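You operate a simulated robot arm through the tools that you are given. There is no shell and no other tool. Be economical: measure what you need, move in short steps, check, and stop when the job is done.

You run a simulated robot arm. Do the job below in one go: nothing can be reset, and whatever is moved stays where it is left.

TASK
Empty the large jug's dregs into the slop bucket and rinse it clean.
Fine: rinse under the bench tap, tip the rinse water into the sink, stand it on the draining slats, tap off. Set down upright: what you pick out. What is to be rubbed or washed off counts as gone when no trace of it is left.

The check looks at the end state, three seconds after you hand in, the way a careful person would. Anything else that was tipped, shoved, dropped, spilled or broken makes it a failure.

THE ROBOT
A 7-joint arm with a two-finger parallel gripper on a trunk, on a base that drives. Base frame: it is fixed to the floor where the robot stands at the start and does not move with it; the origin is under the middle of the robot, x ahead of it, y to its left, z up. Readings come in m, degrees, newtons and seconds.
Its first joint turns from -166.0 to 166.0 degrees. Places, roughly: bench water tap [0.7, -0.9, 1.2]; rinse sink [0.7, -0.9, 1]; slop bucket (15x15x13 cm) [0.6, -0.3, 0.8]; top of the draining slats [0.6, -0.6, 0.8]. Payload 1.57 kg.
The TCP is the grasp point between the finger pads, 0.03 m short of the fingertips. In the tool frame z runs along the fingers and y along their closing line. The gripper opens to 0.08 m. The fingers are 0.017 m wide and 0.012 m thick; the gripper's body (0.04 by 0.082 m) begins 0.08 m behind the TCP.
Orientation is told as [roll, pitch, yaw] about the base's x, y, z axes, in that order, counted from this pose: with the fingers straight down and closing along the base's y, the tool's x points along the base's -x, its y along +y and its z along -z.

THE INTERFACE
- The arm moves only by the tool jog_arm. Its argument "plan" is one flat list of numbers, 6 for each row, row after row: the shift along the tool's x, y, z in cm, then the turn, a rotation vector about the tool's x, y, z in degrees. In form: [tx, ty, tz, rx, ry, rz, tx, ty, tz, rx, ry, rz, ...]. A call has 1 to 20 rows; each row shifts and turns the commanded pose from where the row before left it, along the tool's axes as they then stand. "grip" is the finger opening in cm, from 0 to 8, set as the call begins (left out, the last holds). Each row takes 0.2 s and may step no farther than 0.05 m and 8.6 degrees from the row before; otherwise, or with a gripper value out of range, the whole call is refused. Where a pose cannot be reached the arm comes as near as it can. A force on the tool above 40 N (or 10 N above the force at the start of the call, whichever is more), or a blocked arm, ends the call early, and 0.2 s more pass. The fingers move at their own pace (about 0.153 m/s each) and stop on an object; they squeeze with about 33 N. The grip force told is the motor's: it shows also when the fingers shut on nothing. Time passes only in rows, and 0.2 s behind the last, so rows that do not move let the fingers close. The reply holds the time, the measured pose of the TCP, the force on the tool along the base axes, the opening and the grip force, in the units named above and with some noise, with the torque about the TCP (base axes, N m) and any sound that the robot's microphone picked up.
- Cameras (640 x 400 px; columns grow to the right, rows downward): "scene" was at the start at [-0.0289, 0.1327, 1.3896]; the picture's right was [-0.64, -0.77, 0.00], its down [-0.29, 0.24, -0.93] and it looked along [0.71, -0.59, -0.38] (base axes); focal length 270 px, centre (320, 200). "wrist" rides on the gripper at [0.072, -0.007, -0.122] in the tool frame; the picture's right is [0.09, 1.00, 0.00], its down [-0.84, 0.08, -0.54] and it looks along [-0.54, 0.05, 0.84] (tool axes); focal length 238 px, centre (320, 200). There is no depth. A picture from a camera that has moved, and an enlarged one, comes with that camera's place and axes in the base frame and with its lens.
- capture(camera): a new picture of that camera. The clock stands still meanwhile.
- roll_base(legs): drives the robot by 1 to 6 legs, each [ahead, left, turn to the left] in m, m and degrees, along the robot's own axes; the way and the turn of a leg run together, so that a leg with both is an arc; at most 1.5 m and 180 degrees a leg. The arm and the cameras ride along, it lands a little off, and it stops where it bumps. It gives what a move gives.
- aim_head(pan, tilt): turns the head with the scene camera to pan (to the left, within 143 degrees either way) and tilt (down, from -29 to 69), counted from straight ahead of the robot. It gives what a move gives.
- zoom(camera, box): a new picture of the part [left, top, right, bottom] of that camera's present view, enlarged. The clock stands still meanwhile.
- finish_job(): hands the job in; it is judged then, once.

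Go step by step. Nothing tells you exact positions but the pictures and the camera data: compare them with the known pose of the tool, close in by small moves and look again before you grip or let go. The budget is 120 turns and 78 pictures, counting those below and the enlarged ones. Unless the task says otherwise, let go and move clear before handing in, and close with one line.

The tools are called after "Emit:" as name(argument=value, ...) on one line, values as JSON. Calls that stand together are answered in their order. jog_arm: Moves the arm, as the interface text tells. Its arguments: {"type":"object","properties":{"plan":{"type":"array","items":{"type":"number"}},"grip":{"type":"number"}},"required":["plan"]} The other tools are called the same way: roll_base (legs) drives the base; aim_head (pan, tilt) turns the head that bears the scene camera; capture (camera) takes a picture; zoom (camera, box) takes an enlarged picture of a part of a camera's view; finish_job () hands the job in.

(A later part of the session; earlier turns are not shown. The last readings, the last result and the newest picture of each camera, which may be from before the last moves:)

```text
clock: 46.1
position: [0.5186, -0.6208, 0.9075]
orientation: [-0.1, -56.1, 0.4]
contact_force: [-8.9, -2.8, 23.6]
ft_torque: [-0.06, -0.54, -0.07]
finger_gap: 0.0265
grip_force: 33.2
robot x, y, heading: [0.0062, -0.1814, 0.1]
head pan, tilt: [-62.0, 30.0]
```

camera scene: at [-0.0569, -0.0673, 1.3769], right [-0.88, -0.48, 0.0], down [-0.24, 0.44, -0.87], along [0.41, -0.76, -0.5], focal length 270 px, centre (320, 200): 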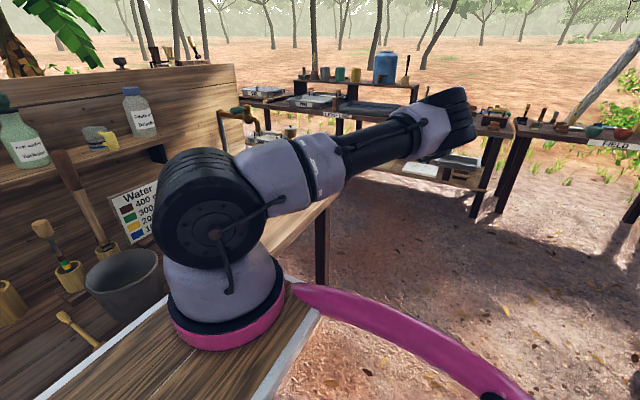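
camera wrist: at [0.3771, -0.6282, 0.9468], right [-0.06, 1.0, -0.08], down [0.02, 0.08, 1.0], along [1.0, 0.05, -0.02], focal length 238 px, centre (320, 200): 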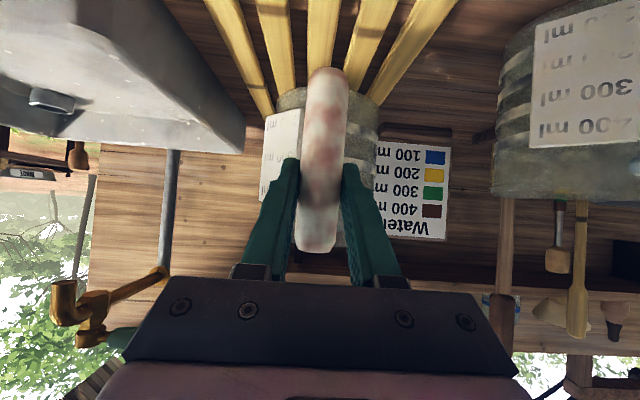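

Contact came at about z 0.911. I relax the press by 4–5 mm, then look before releasing.

Emit:
jog_arm(plan=[-0.2, 0, -0.134, 0, 0, 0, -0.17, 0, -0.11, 0, 0, 0, 0, 0, 0, 0, 0, 0])

Emit:
capture(camera="wrist")

```text
clock: 46.9
position: [0.52, -0.6207, 0.9107]
orientation: [0.1, -55.9, 0.2]
contact_force: [0.1, -0.1, -2.4]
ft_torque: [0.0, 0.17, 0.02]
finger_gap: 0.0259
grip_force: 32.5
robot x, y, heading: [0.0017, -0.1809, 0.4]
head pan, tilt: [-62.0, 30.0]
```

```text
36 pictures are left
camera wrist: at [0.3779, -0.6277, 0.9188], right [-0.06, 1.0, -0.08], down [0.02, 0.08, 1.0], along [1.0, 0.06, -0.02], focal length 238 px, centre (320, 200)
```

wrist: 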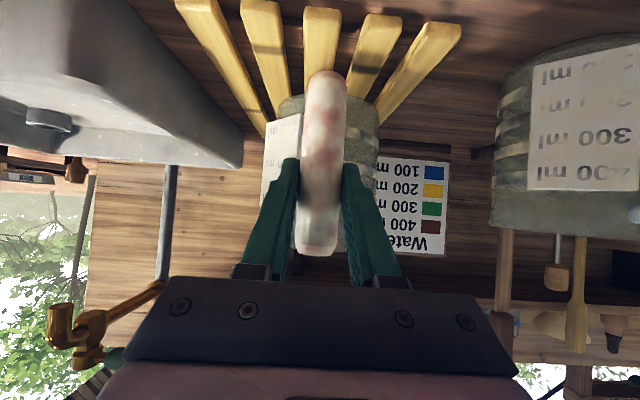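

Force is back to nearly the hanging weight, so it sits at contact. I lower 1 mm, open moderately and draw back along the fingers.

Emit:
jog_arm(plan=[0.1, 0, 0.07, 0, 0, 0])

Emit:
jog_arm(plan=[0, 0, 0, 0, 0, 0, 0, 0, 0, 0, 0, 0, 0, 0, 0, 0, 0, 0, 0, 0, 0, 0, 0, 0], grip=6)

Emit:
capture(camera="wrist")

```text
clock: 47.3
position: [0.5201, -0.6199, 0.9094]
orientation: [0.0, -56.0, 0.2]
contact_force: [0.0, 0.8, -2.9]
ft_torque: [-0.01, 0.22, 0.01]
finger_gap: 0.0259
grip_force: 33.2
robot x, y, heading: [0.0038, -0.1787, 0.3]
head pan, tilt: [-62.0, 30.0]
```

```text
clock: 48.3
position: [0.5189, -0.6218, 0.9093]
orientation: [0.1, -56.0, 0.2]
contact_force: [0.4, -0.2, 0.5]
ft_torque: [-0.04, 0.02, -0.01]
finger_gap: 0.0601
grip_force: 0.1
robot x, y, heading: [0.0012, -0.1797, 0.5]
head pan, tilt: [-62.0, 30.0]
```

```text
35 pictures are left
camera wrist: at [0.3779, -0.6278, 0.9178], right [-0.06, 1.0, -0.08], down [0.02, 0.08, 1.0], along [1.0, 0.06, -0.02], focal length 238 px, centre (320, 200)
```

wrist: 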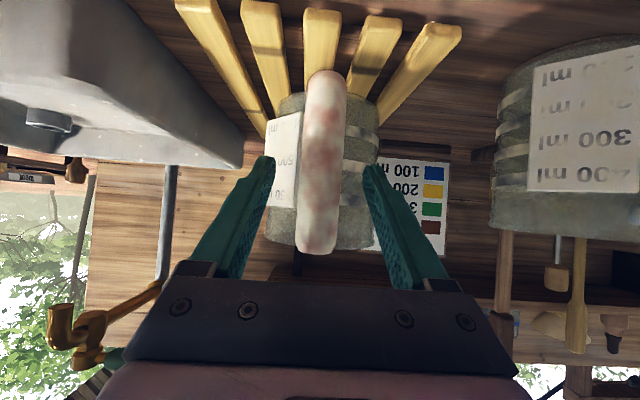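

The jug stands by itself. I withdraw along the fingers, rise, and level the tool to point down, then yaw for the lever.

Emit:
jog_arm(plan=[0, 0, -4, 0, 0, 0, 0, 0, -4, 0, 0, 0, 0, 0, -4, 0, 0, 0, -3.55, 0, -2.4, 0, 0, 0, -3.55, 0, -2.4, 0, 0, 0, -3.55, 0, -2.4, 0, 0, 0, -3.55, 0, -2.4, 0, 0, 0, -3.55, 0, -2.4, 0, 0, 0, -3.55, 0, -2.4, 0, 0, 0, -3.55, 0, -2.4, 0, 0, 0, 0, 0, 0, 0, 8, 0, 0, 0, 0, 0, 8, 0, 0, 0, 0, 0, 8, 0, 0, 0, 0, 0, 8, 0, 0, 0, 0, 0, 8, 0, 0, 0, 0, 0, 8, 0, 0, 0, 0, 0, 8, 0])

Emit:
capture(camera="wrist")

Emit:
roll_base(legs=[[0, -0.25, 0]])

Emit:
jog_arm(plan=[0, 0, 0, 0, 0, 8.2, 0, 0, 0, 0, 0, 8.2, 0, 0, 0, 0, 0, 8.2, 0, 0, 0, 0, 0, 8.2, 0, 0, 0, 0, 0, 8.2, 0, 0, 0, 0, 0, 8.2, 0, 0, 0, 0, 0, 8.2, 0, 0, 0, 0, 0, 8.2, 0, 0, 0, 0, 0, 8.2, 0, 0, 0, 0, 0, 8.2, 0, 0, 0, 0, 0, 8])

Emit:
aim_head(pan=-25, tilt=20)

Emit:
capture(camera="scene")

```text
clock: 51.9
position: [0.42, -0.6219, 1.277]
orientation: [0.1, 0.1, 0.2]
contact_force: [-0.3, 0.0, 0.0]
ft_torque: [0.05, -0.04, 0.01]
finger_gap: 0.0599
grip_force: 0.1
robot x, y, heading: [0.0032, -0.1775, 0.5]
head pan, tilt: [-62.0, 30.0]
```

```text
34 pictures are left
camera wrist: at [0.3469, -0.6289, 1.3986], right [-0.1, 1.0, 0.0], down [0.84, 0.08, 0.54], along [0.54, 0.05, -0.84], focal length 238 px, centre (320, 200)
```

wrist: 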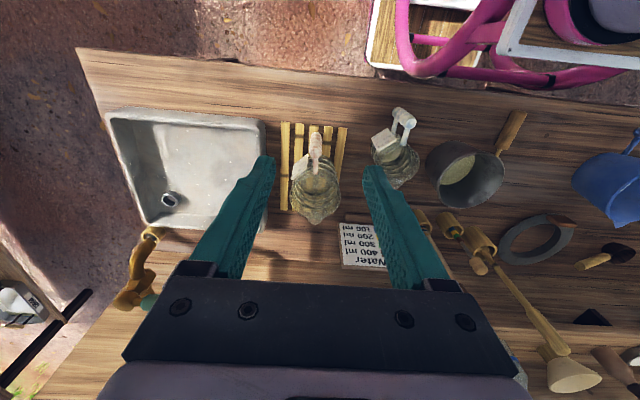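

```text
clock: 53.7
position: [0.4204, -0.8725, 1.2776]
orientation: [-0.1, 0.0, 0.1]
contact_force: [-0.9, 1.3, 0.2]
ft_torque: [0.04, 0.0, 0.03]
finger_gap: 0.0601
grip_force: 0.1
robot x, y, heading: [0.0076, -0.4293, 0.2]
head pan, tilt: [-62.0, 30.0]
```

```text
clock: 56.1
position: [0.4207, -0.8721, 1.2754]
orientation: [0.1, 0.1, -89.9]
contact_force: [-0.3, 0.0, 0.4]
ft_torque: [0.01, 0.01, -0.01]
finger_gap: 0.06
grip_force: 0.0
robot x, y, heading: [0.0044, -0.4311, 0.4]
head pan, tilt: [-62.0, 30.0]
```

```text
clock: 57.2
position: [0.4204, -0.8731, 1.2764]
orientation: [0.0, 0.0, -89.7]
contact_force: [0.1, 0.1, 1.3]
ft_torque: [-0.03, -0.04, 0.0]
finger_gap: 0.0604
grip_force: 0.0
robot x, y, heading: [0.0004, -0.4295, 0.3]
head pan, tilt: [-25.0, 20.0]
```

```text
33 pictures are left
camera scene: at [-0.0138, -0.2763, 1.3929], right [-0.42, -0.91, 0.0], down [-0.31, 0.14, -0.94], along [0.85, -0.39, -0.34], focal length 270 px, centre (320, 200)
```

scene: 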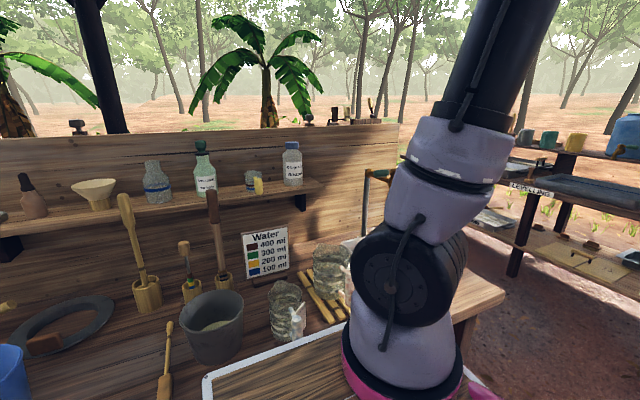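

The jug is standing on the slats. Now I move above the lever at (0.734,-0.85), fingers closing along x, still well above it.

Emit:
jog_arm(plan=[0.33, 4.48, 0, 0, 0, 0, 0.33, 4.48, 0, 0, 0, 0, 0.33, 4.48, 0, 0, 0, 0, 0.33, 4.48, 0, 0, 0, 0, 0.33, 4.48, 0, 0, 0, 0, 0.33, 4.48, 0, 0, 0, 0, 0.33, 4.48, 0, 0, 0, 0, 0, 0, 0, 0, 0, 0], grip=7)

Emit:
capture(camera="wrist")

Emit:
zoom(camera="scene", box=[300, 100, 460, 200])

```text
clock: 59.0
position: [0.7337, -0.8475, 1.276]
orientation: [0.0, 0.1, -89.8]
contact_force: [-0.3, 0.0, 0.3]
ft_torque: [0.03, -0.02, 0.0]
finger_gap: 0.07
grip_force: 0.0
robot x, y, heading: [0.0051, -0.4294, 0.6]
head pan, tilt: [-25.0, 20.0]
```

```text
32 pictures are left
camera wrist: at [0.7265, -0.7748, 1.398], right [1.0, 0.1, 0.0], down [0.08, -0.84, 0.54], along [0.05, -0.54, -0.84], focal length 238 px, centre (320, 200)
```

wrist: 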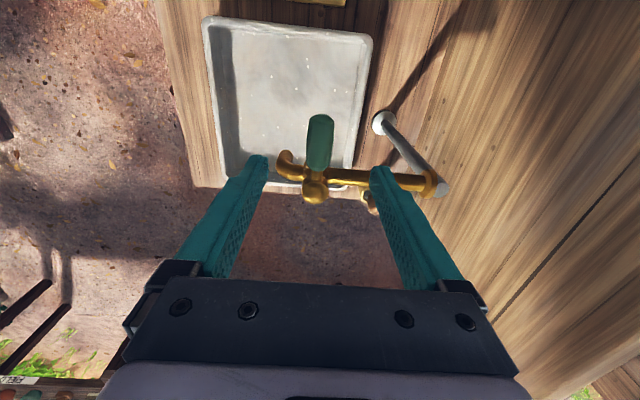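

```text
4.00 times, centred on (380, 150) of scene
camera zoom: at [-0.0139, -0.2762, 1.3929], right [-0.42, -0.91, 0.0], down [-0.31, 0.14, -0.94], along [0.85, -0.39, -0.34], focal length 1081 px, centre (80, 400)
```

zoom: 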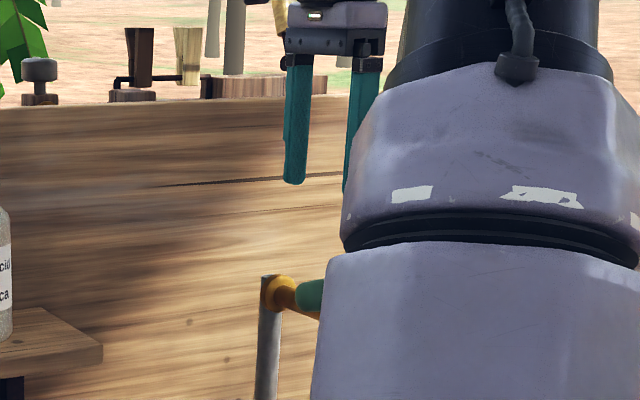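

The lever lies squarely between the fingers at x 0.734, y -0.888…-0.833. I descend over it and check.

Emit:
jog_arm(plan=[0, 0, 3.1, 0, 0, 0, 0, 0, 3.1, 0, 0, 0, 0, 0, 3.1, 0, 0, 0, 0, 0, 3.1, 0, 0, 0, 0, 0, 0, 0, 0, 0])

Emit:
capture(camera="wrist")

```text
clock: 60.2
position: [0.7331, -0.8477, 1.1511]
orientation: [0.1, 0.0, -89.8]
contact_force: [-0.1, 0.0, -0.3]
ft_torque: [0.01, -0.02, -0.01]
finger_gap: 0.0699
grip_force: 0.0
robot x, y, heading: [-0.0002, -0.4253, 0.4]
head pan, tilt: [-25.0, 20.0]
```

```text
30 pictures are left
camera wrist: at [0.7264, -0.7756, 1.2739], right [1.0, 0.1, 0.0], down [0.08, -0.84, 0.54], along [0.05, -0.54, -0.84], focal length 238 px, centre (320, 200)
```

wrist: 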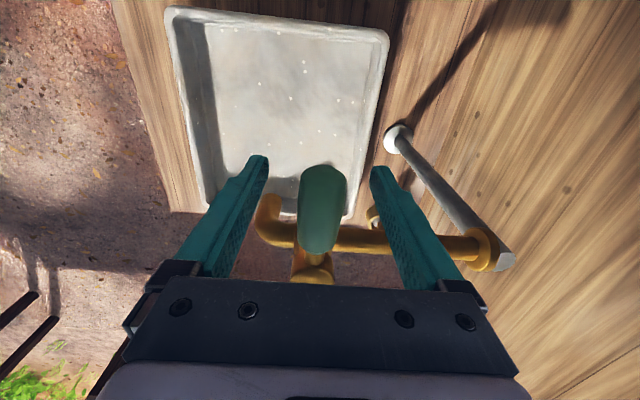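

The lever sits between the fingers. I close loosely to 3 cm around it and start turning it toward the spout direction (tip toward the robot), watching force.

Emit:
jog_arm(plan=[0, 0, 0, 0, 0, 0, 0, 0, 0, 0, 0, 0, -0.064, -0.92, 0, 0, 0, -8, -0.064, -0.92, 0, 0, 0, -8], grip=3)

Emit:
capture(camera="wrist")

```text
clock: 61.2
position: [0.716, -0.851, 1.1532]
orientation: [0.0, -0.1, -73.6]
contact_force: [0.2, 0.4, -0.6]
ft_torque: [-0.02, 0.02, 0.0]
finger_gap: 0.0302
grip_force: 0.2
robot x, y, heading: [0.001, -0.4292, 0.4]
head pan, tilt: [-25.0, 20.0]
```

```text
29 pictures are left
camera wrist: at [0.6891, -0.7824, 1.2743], right [0.93, 0.37, 0.0], down [0.31, -0.78, 0.54], along [0.2, -0.5, -0.84], focal length 238 px, centre (320, 200)
```

wrist: 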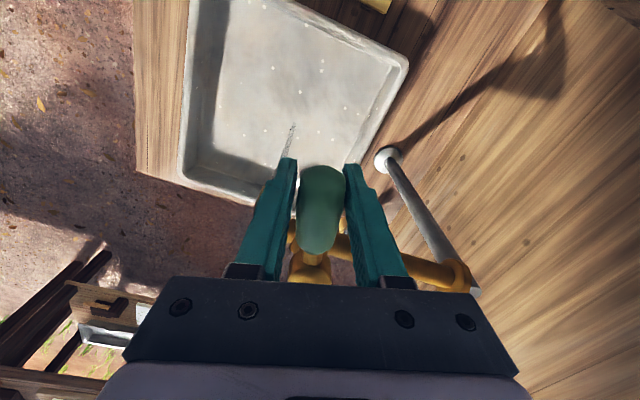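

The lever turns easily and a thin water streak already appears in the sink. I open it farther, to roughly half.

Emit:
jog_arm(plan=[-0.064, -0.92, 0, 0, 0, -8, -0.064, -0.92, 0, 0, 0, -8, -0.064, -0.92, 0, 0, 0, -8, -0.064, -0.92, 0, 0, 0, -8])

Emit:
capture(camera="wrist")

```text
clock: 62.2
position: [0.6855, -0.8688, 1.1516]
orientation: [0.0, 0.1, -41.6]
contact_force: [0.2, 0.4, 1.0]
ft_torque: [-0.01, 0.03, 0.0]
finger_gap: 0.0301
grip_force: 0.7
robot x, y, heading: [-0.0, -0.4286, 0.1]
head pan, tilt: [-25.0, 20.0]
```

```text
28 pictures are left
camera wrist: at [0.6263, -0.8261, 1.274], right [0.59, 0.81, 0.0], down [0.68, -0.5, 0.54], along [0.44, -0.32, -0.84], focal length 238 px, centre (320, 200)
```

wrist: 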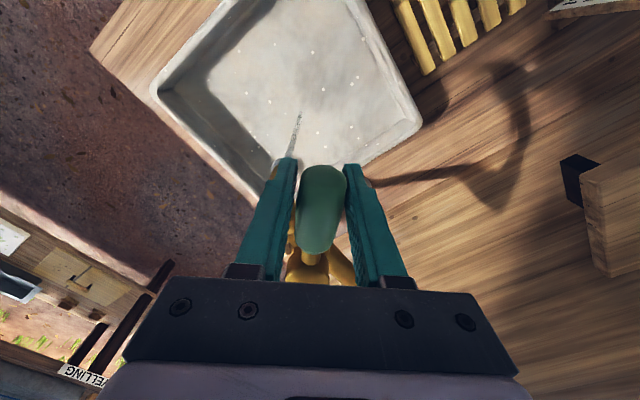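

The tap runs: a vertical stream lands at about (0.687,-0.912). The fingers hold the lever only loosely, so I rise straight off it, then turn back to yaw 0.

Emit:
jog_arm(plan=[0, 0, -3.2, 0, 0, 0, 0, 0, -3.2, 0, 0, 0, 0, 0, -3.2, 0, 0, 0, 0, 0, -3.2, 0, 0, 0, 0, 0, 0, 0, 0, 0])

Emit:
capture(camera="wrist")

```text
clock: 63.4
position: [0.6859, -0.8702, 1.2807]
orientation: [-0.1, 0.2, -41.7]
contact_force: [-0.5, -0.5, 0.3]
ft_torque: [0.01, -0.01, -0.01]
finger_gap: 0.0302
grip_force: 0.1
robot x, y, heading: [0.0011, -0.4279, 0.3]
head pan, tilt: [-25.0, 20.0]
```

```text
27 pictures are left
camera wrist: at [0.6271, -0.8265, 1.4025], right [0.59, 0.8, 0.0], down [0.68, -0.5, 0.54], along [0.44, -0.32, -0.84], focal length 238 px, centre (320, 200)
```

wrist: 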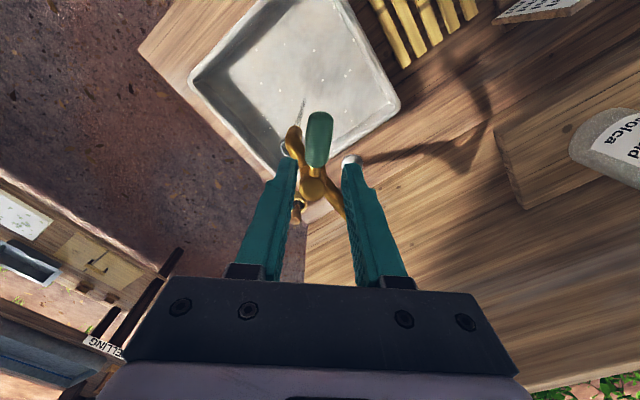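

Clear of the tap, the lever stays. I retreat, restore yaw 0 and the -56° tilt at height, and drive back left.

Emit:
jog_arm(plan=[3.31, -2.95, 0, 0, 0, 0, 3.31, -2.95, 0, 0, 0, 0, 3.31, -2.95, 0, 0, 0, 0, 3.31, -2.95, 0, 0, 0, 0, 3.31, -2.95, 0, 0, 0, 0, 3.31, -2.95, 0, 0, 0, 0, 0, 0, 0, 0, 0, -8.36, 0, 0, 0, 0, 0, -8.36, 0, 0, 0, 0, 0, -8.36, 0, 0, 0, 0, 0, -8.36, 0, 0, 0, 0, 0, -8.36, 0, 0, 0, 0, -8, 0, 0, 0, 0, 0, -8, 0, 0, 0, 0, 0, -8, 0, 0, 0, 0, 0, -8, 0, 0, 0, 0, 0, -8, 0, 0, 0, 0, 0, -8, 0, 0, 0, 0, 0, -8, 0], grip=6)

Emit:
roll_base(legs=[[0, 0.25, 0]])

```text
clock: 67.2
position: [0.4199, -0.8686, 1.2811]
orientation: [0.0, -56.2, 0.0]
contact_force: [0.4, 0.5, 0.4]
ft_torque: [-0.02, 0.01, -0.01]
finger_gap: 0.0596
grip_force: 0.0
robot x, y, heading: [0.0017, -0.4297, 0.7]
head pan, tilt: [-25.0, 20.0]
```

```text
clock: 69.0
position: [0.4193, -0.6173, 1.2796]
orientation: [0.1, -56.0, 0.1]
contact_force: [1.0, 0.1, -0.3]
ft_torque: [0.0, -0.02, 0.0]
finger_gap: 0.0599
grip_force: 0.0
robot x, y, heading: [0.0009, -0.1818, 0.3]
head pan, tilt: [-25.0, 20.0]
```

I descend to the pre-grasp point in front of the jug's handle.

Emit:
jog_arm(plan=[3.6, -0.06, 2.43, 0, 0, 0, 3.6, -0.06, 2.43, 0, 0, 0, 3.6, -0.06, 2.43, 0, 0, 0, 3.6, -0.06, 2.43, 0, 0, 0, 3.6, -0.06, 2.43, 0, 0, 0, 3.6, -0.06, 2.43, 0, 0, 0, 3.6, -0.06, 2.43, 0, 0, 0])

Emit:
capture(camera="wrist")

```text
clock: 70.6
position: [0.419, -0.6191, 0.9767]
orientation: [0.0, -56.1, 0.2]
contact_force: [-2.8, 0.9, 1.4]
ft_torque: [-0.04, -0.07, -0.07]
finger_gap: 0.0601
grip_force: 0.1
robot x, y, heading: [-0.0022, -0.1789, 0.6]
head pan, tilt: [-25.0, 20.0]
```

```text
26 pictures are left
camera wrist: at [0.2774, -0.6264, 0.9846], right [-0.06, 1.0, -0.08], down [0.02, 0.08, 1.0], along [1.0, 0.05, -0.02], focal length 238 px, centre (320, 200)
```

wrist: 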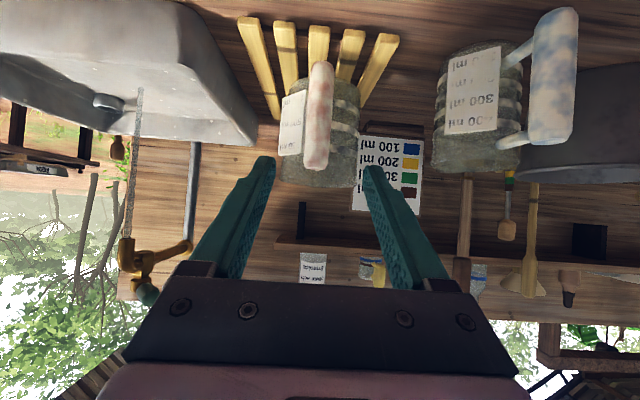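

Stream visible at left, handle rod centred. I advance and grip.

Emit:
jog_arm(plan=[0, -0.04, 3.015, 0, 0, 0, 0, -0.04, 3.015, 0, 0, 0, 0, -0.04, 3.015, 0, 0, 0, 0, -0.04, 3.015, 0, 0, 0, 0, 0, 0, 0, 0, 0])

Emit:
capture(camera="wrist")

Emit:
jog_arm(plan=[0, 0, 0, 0, 0, 0, 0, 0, 0, 0, 0, 0, 0, 0, 0, 0, 0, 0, 0, 0, 0, 0, 0, 0], grip=0)

```text
clock: 71.8
position: [0.5191, -0.6248, 0.9086]
orientation: [0.0, -56.0, 0.1]
contact_force: [0.0, 0.2, -0.5]
ft_torque: [-0.01, 0.02, 0.01]
finger_gap: 0.0602
grip_force: 0.0
robot x, y, heading: [0.0037, -0.1765, 0.4]
head pan, tilt: [-25.0, 20.0]
```

```text
25 pictures are left
camera wrist: at [0.3779, -0.6303, 0.9169], right [-0.05, 1.0, -0.08], down [0.02, 0.08, 1.0], along [1.0, 0.05, -0.02], focal length 238 px, centre (320, 200)
```

wrist: 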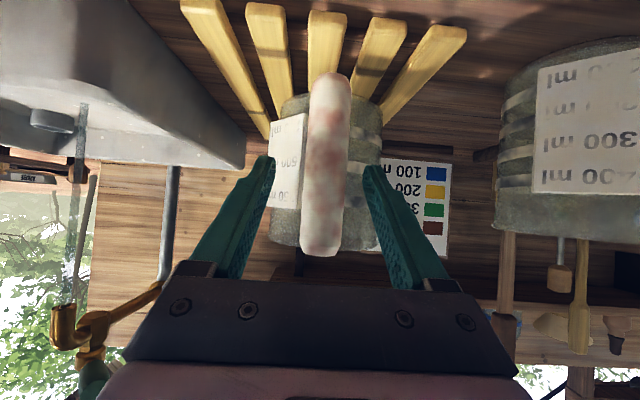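

```text
clock: 72.8
position: [0.5201, -0.623, 0.9093]
orientation: [0.2, -56.0, 0.1]
contact_force: [0.3, -0.1, 0.0]
ft_torque: [-0.09, -0.04, -0.03]
finger_gap: 0.0261
grip_force: 33.2
robot x, y, heading: [0.0002, -0.1811, 0.4]
head pan, tilt: [-25.0, 20.0]
```

Gripped. I lift to z 1.06, draw back a little and drive right so the jug comes in front of the tap over the sink.

Emit:
jog_arm(plan=[-1.55, 0, -1.05, 0, 0, 0, -1.55, 0, -1.05, 0, 0, 0, -3.1, 0, -2.1, 0, 0, 0, -3.1, 0, -2.1, 0, 0, 0, -3.1, 0, -2.1, 0, 0, 0, 1.68, 0, -2.49, 0, 0, 0, 1.68, 0, -2.49, 0, 0, 0])

Emit:
roll_base(legs=[[0, -0.289, 0]])

Emit:
capture(camera="wrist")

```text
clock: 74.4
position: [0.4584, -0.6236, 1.0582]
orientation: [0.1, -55.9, 0.1]
contact_force: [0.9, -0.3, -3.4]
ft_torque: [-0.02, 0.24, -0.03]
finger_gap: 0.0263
grip_force: 32.9
robot x, y, heading: [-0.0022, -0.1784, 0.6]
head pan, tilt: [-25.0, 20.0]
```

```text
clock: 76.3
position: [0.4599, -0.9076, 1.057]
orientation: [0.1, -55.9, 0.1]
contact_force: [-0.5, 0.4, -1.8]
ft_torque: [0.02, 0.21, 0.01]
finger_gap: 0.0264
grip_force: 32.9
robot x, y, heading: [0.0015, -0.4636, 0.3]
head pan, tilt: [-25.0, 20.0]
```

```text
24 pictures are left
camera wrist: at [0.3186, -0.9143, 1.0671], right [-0.05, 1.0, -0.08], down [0.02, 0.08, 1.0], along [1.0, 0.05, -0.02], focal length 238 px, centre (320, 200)
```

wrist: 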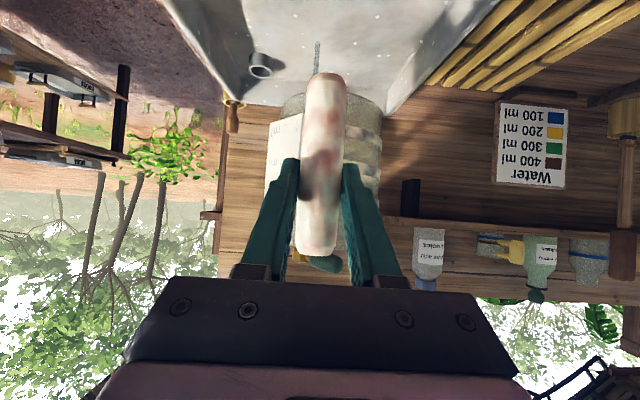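

Aligned with the stream within a cm. I go down inside the sink bounds, advance under the outlet, and watch the weight as it fills.

Emit:
jog_arm(plan=[2.39, -0.13, 2.42, 0, 0, 0, 2.39, -0.13, 2.42, 0, 0, 0, 2.39, -0.13, 2.42, 0, 0, 0, -2.01, 0, 2.98, 0, 0, 0, -2.01, 0, 2.98, 0, 0, 0, -2.01, 0, 2.98, 0, 0, 0, 0, 0, 0, 0, 0, 0, 0, 0, 0, 0, 0, 0, 0, 0, 0, 0, 0, 0])

Emit:
capture(camera="wrist")

Emit:
capture(camera="scene")

```text
clock: 78.3
position: [0.5883, -0.9117, 0.959]
orientation: [0.1, -56.0, 0.0]
contact_force: [0.7, 0.0, -2.5]
ft_torque: [-0.03, 0.27, -0.02]
finger_gap: 0.0264
grip_force: 32.5
robot x, y, heading: [0.0039, -0.4657, 0.4]
head pan, tilt: [-25.0, 20.0]
```

```text
23 pictures are left
camera wrist: at [0.4473, -0.9185, 0.9681], right [-0.05, 1.0, -0.08], down [0.02, 0.08, 1.0], along [1.0, 0.05, -0.02], focal length 238 px, centre (320, 200)
```

wrist: 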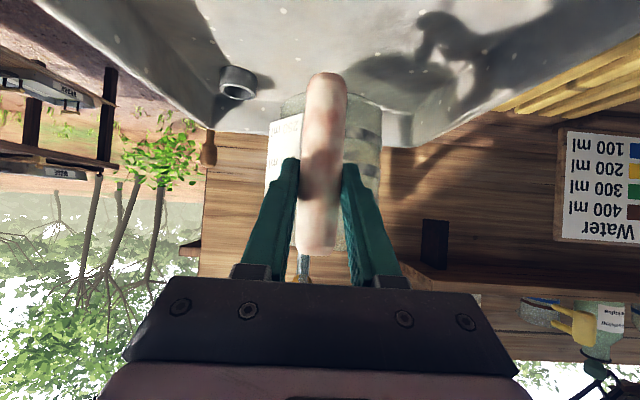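

```text
22 pictures are left
camera scene: at [-0.0135, -0.3107, 1.393], right [-0.42, -0.91, 0.0], down [-0.31, 0.14, -0.94], along [0.85, -0.39, -0.34], focal length 270 px, centre (320, 200)
```

scene: 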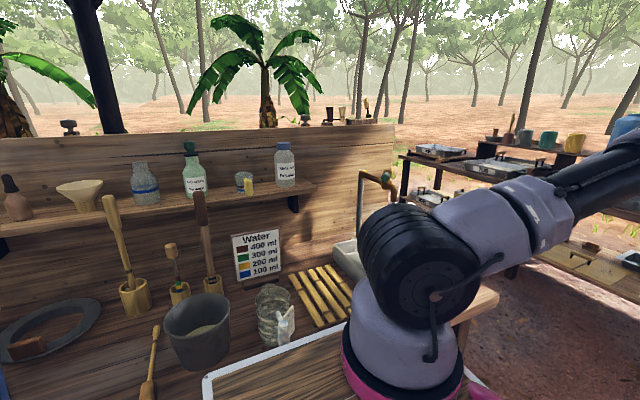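

The stream drops into the jug and no longer reaches the sink. I hold and watch the weight.

Emit:
jog_arm(plan=[0, 0, 0, 0, 0, 0, 0, 0, 0, 0, 0, 0, 0, 0, 0, 0, 0, 0, 0, 0, 0, 0, 0, 0, 0, 0, 0, 0, 0, 0, 0, 0, 0, 0, 0, 0, 0, 0, 0, 0, 0, 0, 0, 0, 0, 0, 0, 0, 0, 0, 0, 0, 0, 0, 0, 0, 0, 0, 0, 0, 0, 0, 0, 0, 0, 0, 0, 0, 0, 0, 0, 0, 0, 0, 0, 0, 0, 0, 0, 0, 0, 0, 0, 0, 0, 0, 0, 0, 0, 0])

Emit:
capture(camera="wrist")

```text
clock: 81.5
position: [0.5888, -0.911, 0.9597]
orientation: [0.1, -56.0, 0.2]
contact_force: [-1.2, -0.4, -3.5]
ft_torque: [-0.05, 0.37, 0.01]
finger_gap: 0.0261
grip_force: 32.5
robot x, y, heading: [0.0064, -0.4622, 0.4]
head pan, tilt: [-25.0, 20.0]
```

```text
21 pictures are left
camera wrist: at [0.4472, -0.9186, 0.968], right [-0.05, 1.0, -0.08], down [0.02, 0.08, 1.0], along [1.0, 0.05, -0.02], focal length 238 px, centre (320, 200)
```

wrist: 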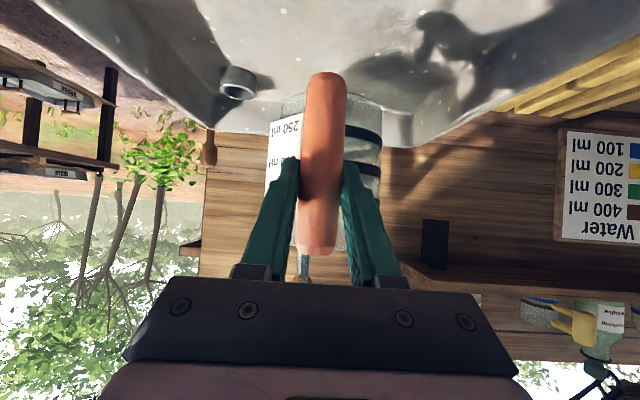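

The film is washing off – the handle is turning clean orange – and the jug gained about 0.1 kg. I keep it under the stream a little longer.

Emit:
jog_arm(plan=[0, 0, 0, 0, 0, 0, 0, 0, 0, 0, 0, 0, 0, 0, 0, 0, 0, 0, 0, 0, 0, 0, 0, 0, 0, 0, 0, 0, 0, 0, 0, 0, 0, 0, 0, 0, 0, 0, 0, 0, 0, 0, 0, 0, 0, 0, 0, 0, 0, 0, 0, 0, 0, 0, 0, 0, 0, 0, 0, 0, 0, 0, 0, 0, 0, 0, 0, 0, 0, 0, 0, 0, 0, 0, 0, 0, 0, 0, 0, 0, 0, 0, 0, 0, 0, 0, 0, 0, 0, 0])

Emit:
zoom(camera="wrist", box=[240, 60, 400, 280])

```text
clock: 84.8
position: [0.5887, -0.9122, 0.96]
orientation: [0.1, -56.0, 0.1]
contact_force: [0.1, -0.9, -4.7]
ft_torque: [-0.04, 0.52, -0.01]
finger_gap: 0.0262
grip_force: 32.9
robot x, y, heading: [0.0022, -0.465, 0.4]
head pan, tilt: [-25.0, 20.0]
```

```text
1.82 times, centred on (320, 170) of wrist
camera zoom: at [0.4472, -0.9186, 0.968], right [-0.05, 1.0, -0.08], down [0.02, 0.08, 1.0], along [1.0, 0.05, -0.02], focal length 433 px, centre (320, 254)
```

zoom: 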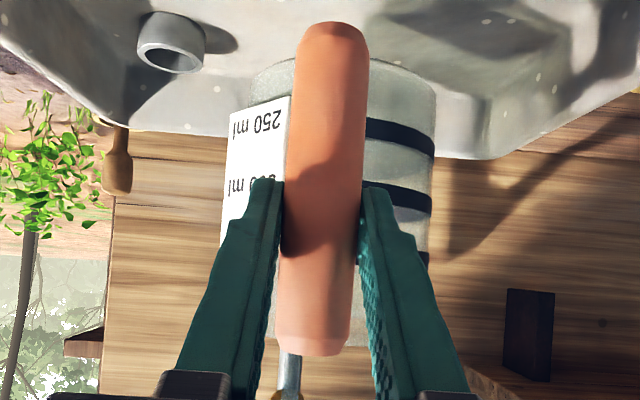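

The jug now looks clean: solid orange handle, crisp black bands, clear glass, about 0.2 kg of water. I give it a second more, back out from under the tap, raise and half-tilt it (no spill below ~55°).

Emit:
jog_arm(plan=[0, 0, 0, 0, 0, 0, 0, 0, 0, 0, 0, 0, 0, 0, 0, 0, 0, 0, 0, 0, 0, 0, 0, 0, 0, 0, 0, 0, 0, 0, 2.01, 0, -2.98, 0, 0, 0, 2.01, 0, -2.98, 0, 0, 0, 2.01, 0, -2.98, 0, 0, 0, -3.6, 0, -2.43, 0, 0, 0, 1.68, 0, -2.49, 0, 0, 0, -2.76, 0, -1.86, 0, 0, 0, -2.76, 0, -1.86, 0, 0, 0, -2.76, 0, -1.86, 0, 0, 0, 0.17, 0, -0.25, 0, -8, 0, 0, 0, 0, 0, 8, 0, 0, 0, 0, 0, 8, 0, 0, 0, 0, 0, 8, 0])

Emit:
capture(camera="wrist")

```text
clock: 88.3
position: [0.4464, -0.912, 1.102]
orientation: [0.0, -40.0, 0.0]
contact_force: [-0.6, 0.0, -5.8]
ft_torque: [-0.06, 0.43, 0.03]
finger_gap: 0.0264
grip_force: 32.8
robot x, y, heading: [0.005, -0.4638, 0.6]
head pan, tilt: [-25.0, 20.0]
```

```text
19 pictures are left
camera wrist: at [0.313, -0.9185, 1.149], right [-0.07, 1.0, -0.06], down [0.29, 0.08, 0.95], along [0.95, 0.05, -0.3], focal length 238 px, centre (320, 200)
```

wrist: 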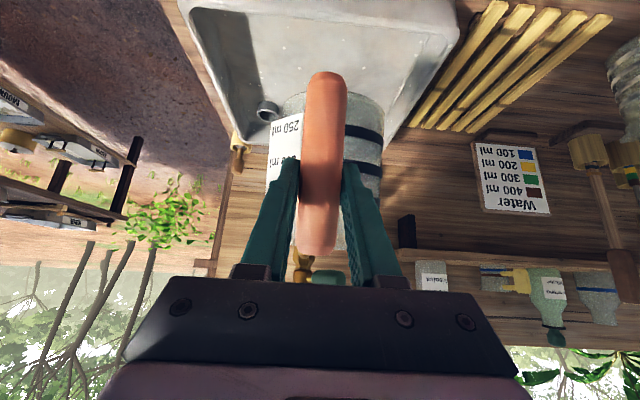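

Going fine (tilt 16° now). I tilt to 40° and yaw the jug toward -y, so the final pour keeps the wrist away from the tap.

Emit:
jog_arm(plan=[0, 0, 0, 0, 8, 0, 0, 0, 0, 0, 8, 0, 0, 0, 0, 0, 8, 0, 0, 0, 0, 2.2, 0, 7.69, 0, 0, 0, 2.2, 0, 7.69, 0, 0, 0, 2.2, 0, 7.69, 0, 0, 0, 2.2, 0, 7.69, 0, 0, 0, 2.2, 0, 7.69, 0, 0, 0, 2.2, 0, 7.69, 0, 0, 0, 2.2, 0, 7.69, 0, 0, 0, 2.2, 0, 7.69, 0, 0, 0, 2.2, 0, 7.69, 0, 0, 0, 2.2, 0, 7.69])

```text
clock: 91.2
position: [0.4476, -0.912, 1.1023]
orientation: [-0.1, -15.9, -79.9]
contact_force: [0.0, -0.4, -5.6]
ft_torque: [0.21, 0.12, -0.02]
finger_gap: 0.0262
grip_force: 32.7
robot x, y, heading: [0.002, -0.4654, 0.7]
head pan, tilt: [-25.0, 20.0]
```

Now I move so the lip lies over the open front part of the sink.

Emit:
jog_arm(plan=[2.87, 2.44, -0.89, 0, 0, 0, 2.87, 2.44, -0.89, 0, 0, 0, 2.87, 2.44, -0.89, 0, 0, 0, 2.87, 2.44, -0.89, 0, 0, 0, 2.87, 2.44, -0.89, 0, 0, 0, 0, 0, 0, 0, 0, 0])

Emit:
capture(camera="wrist")

```text
clock: 92.5
position: [0.5402, -0.7416, 1.1053]
orientation: [0.0, -15.9, -79.8]
contact_force: [-0.4, 0.1, -6.3]
ft_torque: [0.21, 0.08, 0.02]
finger_gap: 0.0261
grip_force: 33.0
robot x, y, heading: [0.0025, -0.4638, 0.2]
head pan, tilt: [-25.0, 20.0]
```

```text
18 pictures are left
camera wrist: at [0.5153, -0.6419, 1.2031], right [0.96, 0.26, -0.03], down [0.19, -0.63, 0.75], along [0.18, -0.73, -0.66], focal length 238 px, centre (320, 200)
```

wrist: 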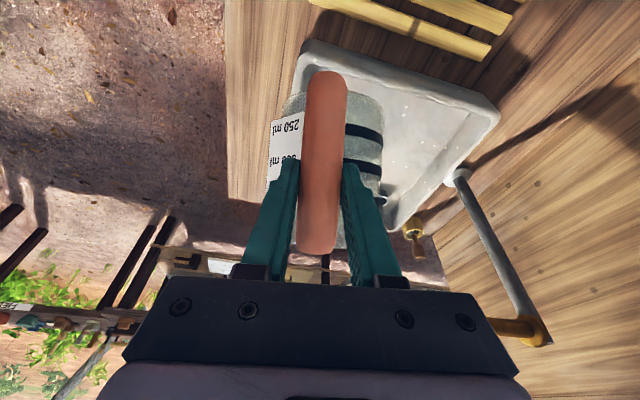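

The lip should be a bit farther from the sink's front wall, so I shift 2 cm and then pour slowly into the sink.

Emit:
jog_arm(plan=[0, 2, 0, 0, 0, 0, -0.58, 0, 0.16, 0, 4, 0, -0.58, 0, 0.16, 0, 4, 0, -0.65, 0, 0.09, 0, 4, 0, -0.65, 0, 0.09, 0, 4, 0, -0.85, 0, 0, 0, 4, 0, -0.85, 0, 0, 0, 4, 0, -0.91, 0, -0.13, 0, 4, 0, -0.91, 0, -0.13, 0, 4, 0, -0.99, 0, -0.28, 0, 4, 0, -0.99, 0, -0.28, 0, 4, 0, -1.0, 0, -0.45, 0, 4, 0, -1.0, 0, -0.45, 0, 4, 0, 0, 0, 0, 0, 0, 0, 0, 0, 0, 0, 0, 0])

Emit:
capture(camera="wrist")

```text
clock: 95.8
position: [0.5784, -0.8406, 1.102]
orientation: [0.0, 32.1, -79.7]
contact_force: [0.8, 0.3, -3.9]
ft_torque: [-0.19, -0.01, 0.0]
finger_gap: 0.0259
grip_force: 32.8
robot x, y, heading: [0.0066, -0.4633, 0.3]
head pan, tilt: [-25.0, 20.0]
```

```text
17 pictures are left
camera wrist: at [0.5726, -0.8449, 1.243], right [0.97, 0.25, 0.05], down [0.25, -0.97, 0.01], along [0.05, 0.0, -1.0], focal length 238 px, centre (320, 200)
```

wrist: 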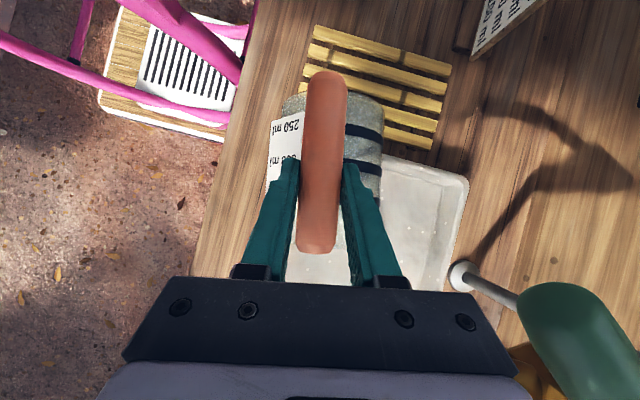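

Water is leaving cleanly into the sink. I finish the tilt, easing 1 cm away from the lever, and hold to drain.

Emit:
jog_arm(plan=[-1.0, -0.25, -0.62, 0, 4, 0, -1.0, -0.25, -0.62, 0, 4, 0, -0.92, -0.25, -0.77, 0, 4, 0, -0.92, -0.25, -0.77, 0, 4, 0, -0.8, 0, -0.89, 0, 4, 0, -0.8, 0, -0.89, 0, 4, 0, 0, 0, 0, 0, 0, 0, 0, 0, 0, 0, 0, 0, 0, 0, 0, 0, 0, 0, 0, 0, 0, 0, 0, 0, 0, 0, 0, 0, 0, 0, 0, 0, 0, 0, 0, 0, 0, 0, 0, 0, 0, 0, 0, 0, 0, 0, 0, 0, 0, 0, 0, 0, 0, 0, 0, 0, 0, 0])

Emit:
capture(camera="wrist")

```text
refused: plan must hold 6 numbers for each row
```

```text
16 pictures are left
camera wrist: at [0.5726, -0.8449, 1.243], right [0.97, 0.25, 0.05], down [0.25, -0.97, 0.01], along [0.05, 0.0, -1.0], focal length 238 px, centre (320, 200)
```

wrist: 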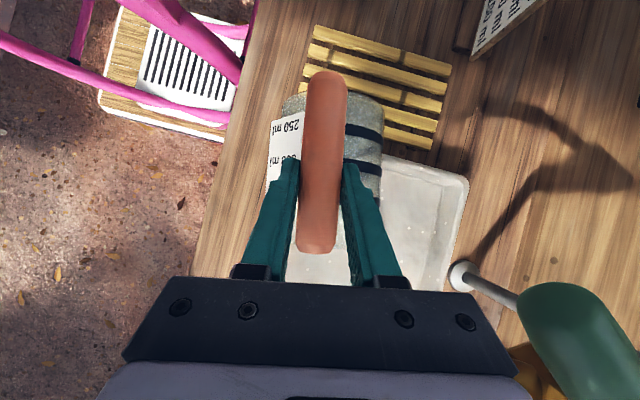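

The call was refused for a miscounted list; I resend it with the right count.

Emit:
jog_arm(plan=[-1.0, -0.25, -0.62, 0, 4, 0, -1.0, -0.25, -0.62, 0, 4, 0, -0.92, -0.25, -0.77, 0, 4, 0, -0.92, -0.25, -0.77, 0, 4, 0, -0.8, 0, -0.89, 0, 4, 0, -0.8, 0, -0.89, 0, 4, 0, 0, 0, 0, 0, 0, 0, 0, 0, 0, 0, 0, 0, 0, 0, 0, 0, 0, 0, 0, 0, 0, 0, 0, 0, 0, 0, 0, 0, 0, 0, 0, 0, 0, 0, 0, 0, 0, 0, 0, 0, 0, 0])

Emit:
capture(camera="wrist")

```text
clock: 98.5
position: [0.5817, -0.9118, 1.0989]
orientation: [0.0, 56.0, -79.8]
contact_force: [-1.0, 0.0, -2.1]
ft_torque: [-0.19, 0.0, -0.01]
finger_gap: 0.026
grip_force: 33.2
robot x, y, heading: [0.0041, -0.466, 0.4]
head pan, tilt: [-25.0, 20.0]
```

```text
15 pictures are left
camera wrist: at [0.585, -0.9726, 1.2262], right [0.97, 0.23, 0.08], down [0.24, -0.89, -0.39], along [-0.02, 0.4, -0.92], focal length 238 px, centre (320, 200)
```

wrist: 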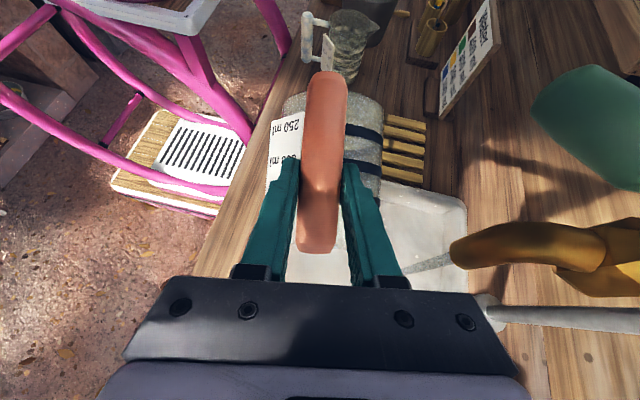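

The jug is empty again and clean. I tilt it back up along the same path and raise it.

Emit:
jog_arm(plan=[1.3, 0, 1.9, 0, -8, 0, 1.6, 0, 1.78, 0, -8, 0, 1.8, 0, 1.51, 0, -8, 0, 1.87, 0, 1.17, 0, -8, 0, 1.88, 0, 0.84, 0, -8, 0, 1.77, 0, 0.51, 0, -8, 0, 1.68, 0, 0.24, 0, -8, 0, 1.3, 0, 0, 0, -8, 0, 1.19, 0, -0.17, 0, -8, 0, -0.7, 0, -2.4, 0, 0, 0, -0.7, 0, -2.4, 0, 0, 0])

Emit:
roll_base(legs=[[0, 0.285, 0]])

```text
clock: 101.0
position: [0.552, -0.7418, 1.1494]
orientation: [0.0, -15.9, -79.8]
contact_force: [-0.3, 0.1, -3.1]
ft_torque: [0.06, 0.08, 0.0]
finger_gap: 0.0264
grip_force: 32.6
robot x, y, heading: [0.0036, -0.4641, 0.4]
head pan, tilt: [-25.0, 20.0]
```

```text
clock: 102.9
position: [0.5497, -0.4526, 1.1501]
orientation: [0.0, -15.7, -79.6]
contact_force: [-0.3, 0.5, -2.4]
ft_torque: [0.07, 0.03, -0.02]
finger_gap: 0.0262
grip_force: 33.2
robot x, y, heading: [0.0011, -0.1747, 0.6]
head pan, tilt: [-25.0, 20.0]
```

I bring the arm over to the slats' line, turn back to yaw 0 and set the jug upright in the air.

Emit:
jog_arm(plan=[-2.93, -2.16, 0.84, 0, 0, 0, -2.93, -2.16, 0.84, 0, 0, 0, -2.93, -2.16, 0.84, 0, 0, 0, -2.93, -2.16, 0.84, 0, 0, 0, -2.93, -2.16, 0.84, 0, 0, 0, 0, 0, 0, -2.2, 0, -7.69, 0, 0, 0, -2.2, 0, -7.69, 0, 0, 0, -2.2, 0, -7.69, 0, 0, 0, -2.2, 0, -7.69, 0, 0, 0, -2.2, 0, -7.69, 0, 0, 0, -2.2, 0, -7.69, 0, 0, 0, -2.2, 0, -7.69, 0, 0, 0, -2.2, 0, -7.69, 0, 0, 0, -2.2, 0, -7.69, 0, 0, 0, -2.2, 0, -7.69, 0, 0, 0, 0, -8, 0, 0, 0, 0, 0, -8, 0, 0, 0, 0, 0, -8, 0, 0, 0, 0, 0, -8, 0, 0, 0, 0, 0, -8, 0])

Emit:
capture(camera="wrist")

```text
clock: 107.1
position: [0.4716, -0.6224, 1.1497]
orientation: [0.1, -56.0, 0.4]
contact_force: [-0.9, 0.5, -2.1]
ft_torque: [-0.03, 0.22, 0.0]
finger_gap: 0.0261
grip_force: 33.0
robot x, y, heading: [-0.002, -0.1782, 0.7]
head pan, tilt: [-25.0, 20.0]
```

```text
14 pictures are left
camera wrist: at [0.3291, -0.629, 1.1573], right [-0.06, 1.0, -0.08], down [0.02, 0.08, 1.0], along [1.0, 0.05, -0.02], focal length 238 px, centre (320, 200)
```

wrist: 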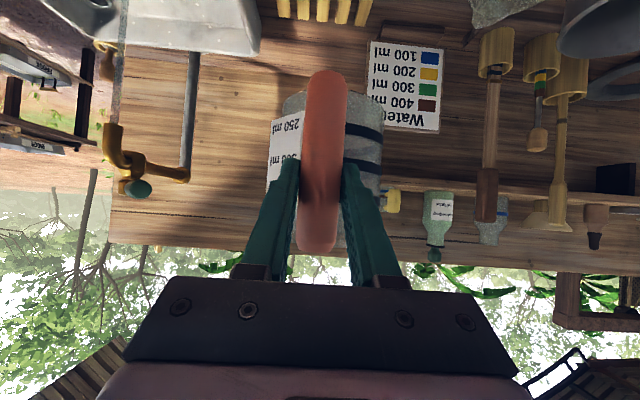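

Pose restored. I lower to just above the slats.

Emit:
jog_arm(plan=[2.73, 0, 2.81, 0, 0, 0, 2.73, 0, 2.81, 0, 0, 0, 2.73, 0, 2.81, 0, 0, 0, 2.73, 0, 2.81, 0, 0, 0, 2.73, 0, 2.81, 0, 0, 0, 2.73, 0, 2.81, 0, 0, 0, 0, 0, 0, 0, 0, 0])

Emit:
jog_arm(plan=[0.33, 0, 0.22, 0, 0, 0, 0.2, 0, 0.134, 0, 0, 0, 0, 0, 0, 0, 0, 0])

```text
clock: 108.7
position: [0.517, -0.6237, 0.9168]
orientation: [0.1, -56.1, 0.1]
contact_force: [0.8, 0.8, -2.7]
ft_torque: [-0.03, 0.24, -0.01]
finger_gap: 0.0259
grip_force: 33.2
robot x, y, heading: [0.0016, -0.1752, 0.4]
head pan, tilt: [-25.0, 20.0]
```

```text
clock: 109.5
position: [0.5172, -0.6217, 0.9131]
orientation: [0.0, -55.9, 0.3]
contact_force: [-3.8, -0.4, 8.8]
ft_torque: [-0.04, -0.99, 0.01]
finger_gap: 0.0261
grip_force: 32.6
robot x, y, heading: [0.0008, -0.1785, 0.6]
head pan, tilt: [-25.0, 20.0]
```

Contact. I ease off 2 mm to unload, then release.

Emit:
jog_arm(plan=[-0.17, 0, -0.11, 0, 0, 0, 0, 0, 0, 0, 0, 0])

Emit:
jog_arm(plan=[0, 0, 0, 0, 0, 0, 0, 0, 0, 0, 0, 0, 0, 0, 0, 0, 0, 0, 0, 0, 0, 0, 0, 0], grip=6)

Emit:
jog_arm(plan=[0, 0, -4, 0, 0, 0, 0, 0, -4, 0, 0, 0, 0, 0, -4, 0, 0, 0, -3.55, 0, -2.4, 0, 0, 0, -3.55, 0, -2.4, 0, 0, 0, -3.55, 0, -2.4, 0, 0, 0, -3.55, 0, -2.4, 0, 0, 0, -3.55, 0, -2.4, 0, 0, 0, -3.55, 0, -2.4, 0, 0, 0, -3.55, 0, -2.4, 0, 0, 0, 0, 0, 0, 0, 8, 0, 0, 0, 0, 0, 8, 0, 0, 0, 0, 0, 8, 0, 0, 0, 0, 0, 8, 0, 0, 0, 0, 0, 8, 0, 0, 0, 0, 0, 8, 0, 0, 0, 0, 0, 8, 0])

Emit:
zoom(camera="wrist", box=[260, 100, 380, 240])

```text
clock: 110.1
position: [0.5186, -0.6223, 0.9144]
orientation: [0.2, -55.8, 0.2]
contact_force: [-0.4, -0.1, -2.4]
ft_torque: [-0.05, 0.27, 0.0]
finger_gap: 0.0261
grip_force: 33.3
robot x, y, heading: [-0.0002, -0.1765, 0.3]
head pan, tilt: [-25.0, 20.0]
```

```text
clock: 111.1
position: [0.5185, -0.6228, 0.914]
orientation: [0.0, -55.9, 0.2]
contact_force: [0.1, -0.3, 0.0]
ft_torque: [-0.02, 0.0, 0.01]
finger_gap: 0.0604
grip_force: 0.0
robot x, y, heading: [-0.0016, -0.1736, 0.8]
head pan, tilt: [-25.0, 20.0]
```

```text
clock: 114.7
position: [0.4183, -0.6232, 1.2828]
orientation: [0.0, 0.1, 0.2]
contact_force: [-0.5, 0.5, -0.6]
ft_torque: [-0.01, -0.06, 0.02]
finger_gap: 0.0601
grip_force: 0.0
robot x, y, heading: [0.0031, -0.1744, 0.3]
head pan, tilt: [-25.0, 20.0]
```

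```text
2.86 times, centred on (320, 170) of wrist
camera zoom: at [0.346, -0.6295, 1.4041], right [-0.1, 1.0, 0.0], down [0.84, 0.08, 0.54], along [0.54, 0.05, -0.84], focal length 681 px, centre (320, 286)
```

zoom: 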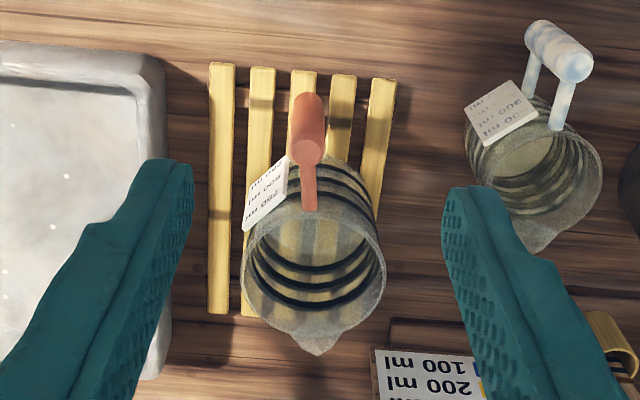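

The jug stands upright on the slats, clean and empty, slats visible through its bottom. Now I go back to close the tap.

Emit:
roll_base(legs=[[0, -0.25, 0]])

Emit:
jog_arm(plan=[0, 0, 0, 0, 0, 8.36, 0, 0, 0, 0, 0, 8.36, 0, 0, 0, 0, 0, 8.36, 0, 0, 0, 0, 0, 8.36, 0, 0, 0, 0, 0, 8.36, -3.31, 2.95, 0, 0, 0, 0, -3.31, 2.95, 0, 0, 0, 0, -3.31, 2.95, 0, 0, 0, 0, -3.31, 2.95, 0, 0, 0, 0, -3.31, 2.95, 0, 0, 0, 0, -3.31, 2.95, 0, 0, 0, 0, 0, 0, 0, 0, 0, 0], grip=6)

Emit:
capture(camera="wrist")

```text
clock: 116.5
position: [0.4208, -0.8713, 1.2822]
orientation: [0.1, 0.0, 0.3]
contact_force: [0.7, -0.2, 0.3]
ft_torque: [-0.03, 0.0, 0.04]
finger_gap: 0.0599
grip_force: 0.1
robot x, y, heading: [0.0037, -0.4249, 0.7]
head pan, tilt: [-25.0, 20.0]
```

```text
clock: 119.1
position: [0.687, -0.8696, 1.2816]
orientation: [0.0, 0.0, -41.6]
contact_force: [-0.8, -0.8, -0.2]
ft_torque: [-0.02, 0.0, 0.01]
finger_gap: 0.06
grip_force: 0.0
robot x, y, heading: [0.0011, -0.4284, 0.5]
head pan, tilt: [-25.0, 20.0]
```

```text
12 pictures are left
camera wrist: at [0.6287, -0.8272, 1.4034], right [0.59, 0.81, 0.0], down [0.68, -0.5, 0.54], along [0.44, -0.32, -0.84], focal length 238 px, centre (320, 200)
```

wrist: 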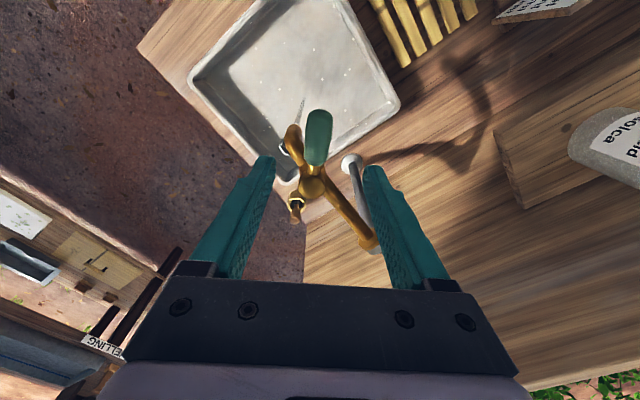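

The lever is between the fingers as before. I narrow to 4.5 cm and descend over it.

Emit:
jog_arm(plan=[0, 0, 0, 0, 0, 0, 0, 0, 3.2, 0, 0, 0, 0, 0, 3.2, 0, 0, 0, 0, 0, 3.2, 0, 0, 0, 0, 0, 3.2, 0, 0, 0, 0, 0, 0, 0, 0, 0], grip=4.5)

Emit:
jog_arm(plan=[0, 0, 0, 0, 0, 0, 0, 0, 0, 0, 0, 0], grip=3)

Emit:
jog_arm(plan=[-0.064, 0.92, 0, 0, 0, 8, -0.064, 0.92, 0, 0, 0, 8, -0.064, 0.92, 0, 0, 0, 8, -0.064, 0.92, 0, 0, 0, 8, -0.064, 0.92, 0, 0, 0, 8, -0.064, 0.92, 0, 0, 0, 8])

Emit:
capture(camera="wrist")

```text
clock: 120.5
position: [0.6868, -0.8703, 1.1529]
orientation: [-0.1, -0.1, -41.5]
contact_force: [-0.2, -0.3, -0.1]
ft_torque: [-0.02, -0.03, -0.01]
finger_gap: 0.0451
grip_force: 0.0
robot x, y, heading: [0.0024, -0.4233, 0.5]
head pan, tilt: [-25.0, 20.0]
```

```text
clock: 121.1
position: [0.6866, -0.8693, 1.1541]
orientation: [0.1, 0.0, -41.4]
contact_force: [0.1, -0.5, -0.2]
ft_torque: [0.02, -0.02, 0.01]
finger_gap: 0.0299
grip_force: 0.1
robot x, y, heading: [0.0066, -0.4251, 0.5]
head pan, tilt: [-25.0, 20.0]
```

```text
clock: 122.5
position: [0.7357, -0.8482, 1.1544]
orientation: [0.1, 0.1, -89.8]
contact_force: [-0.8, 0.1, 0.8]
ft_torque: [0.03, 0.01, -0.03]
finger_gap: 0.0308
grip_force: 0.9
robot x, y, heading: [-0.003, -0.4281, 0.7]
head pan, tilt: [-25.0, 20.0]
```

```text
11 pictures are left
camera wrist: at [0.7282, -0.7752, 1.2754], right [1.0, 0.1, 0.0], down [0.08, -0.84, 0.54], along [0.05, -0.54, -0.84], focal length 238 px, centre (320, 200)
```

wrist: 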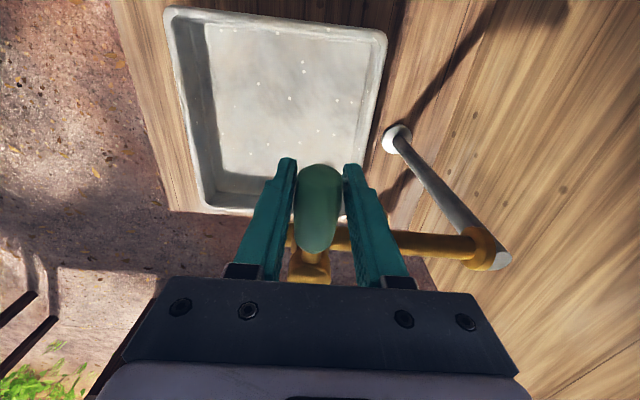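

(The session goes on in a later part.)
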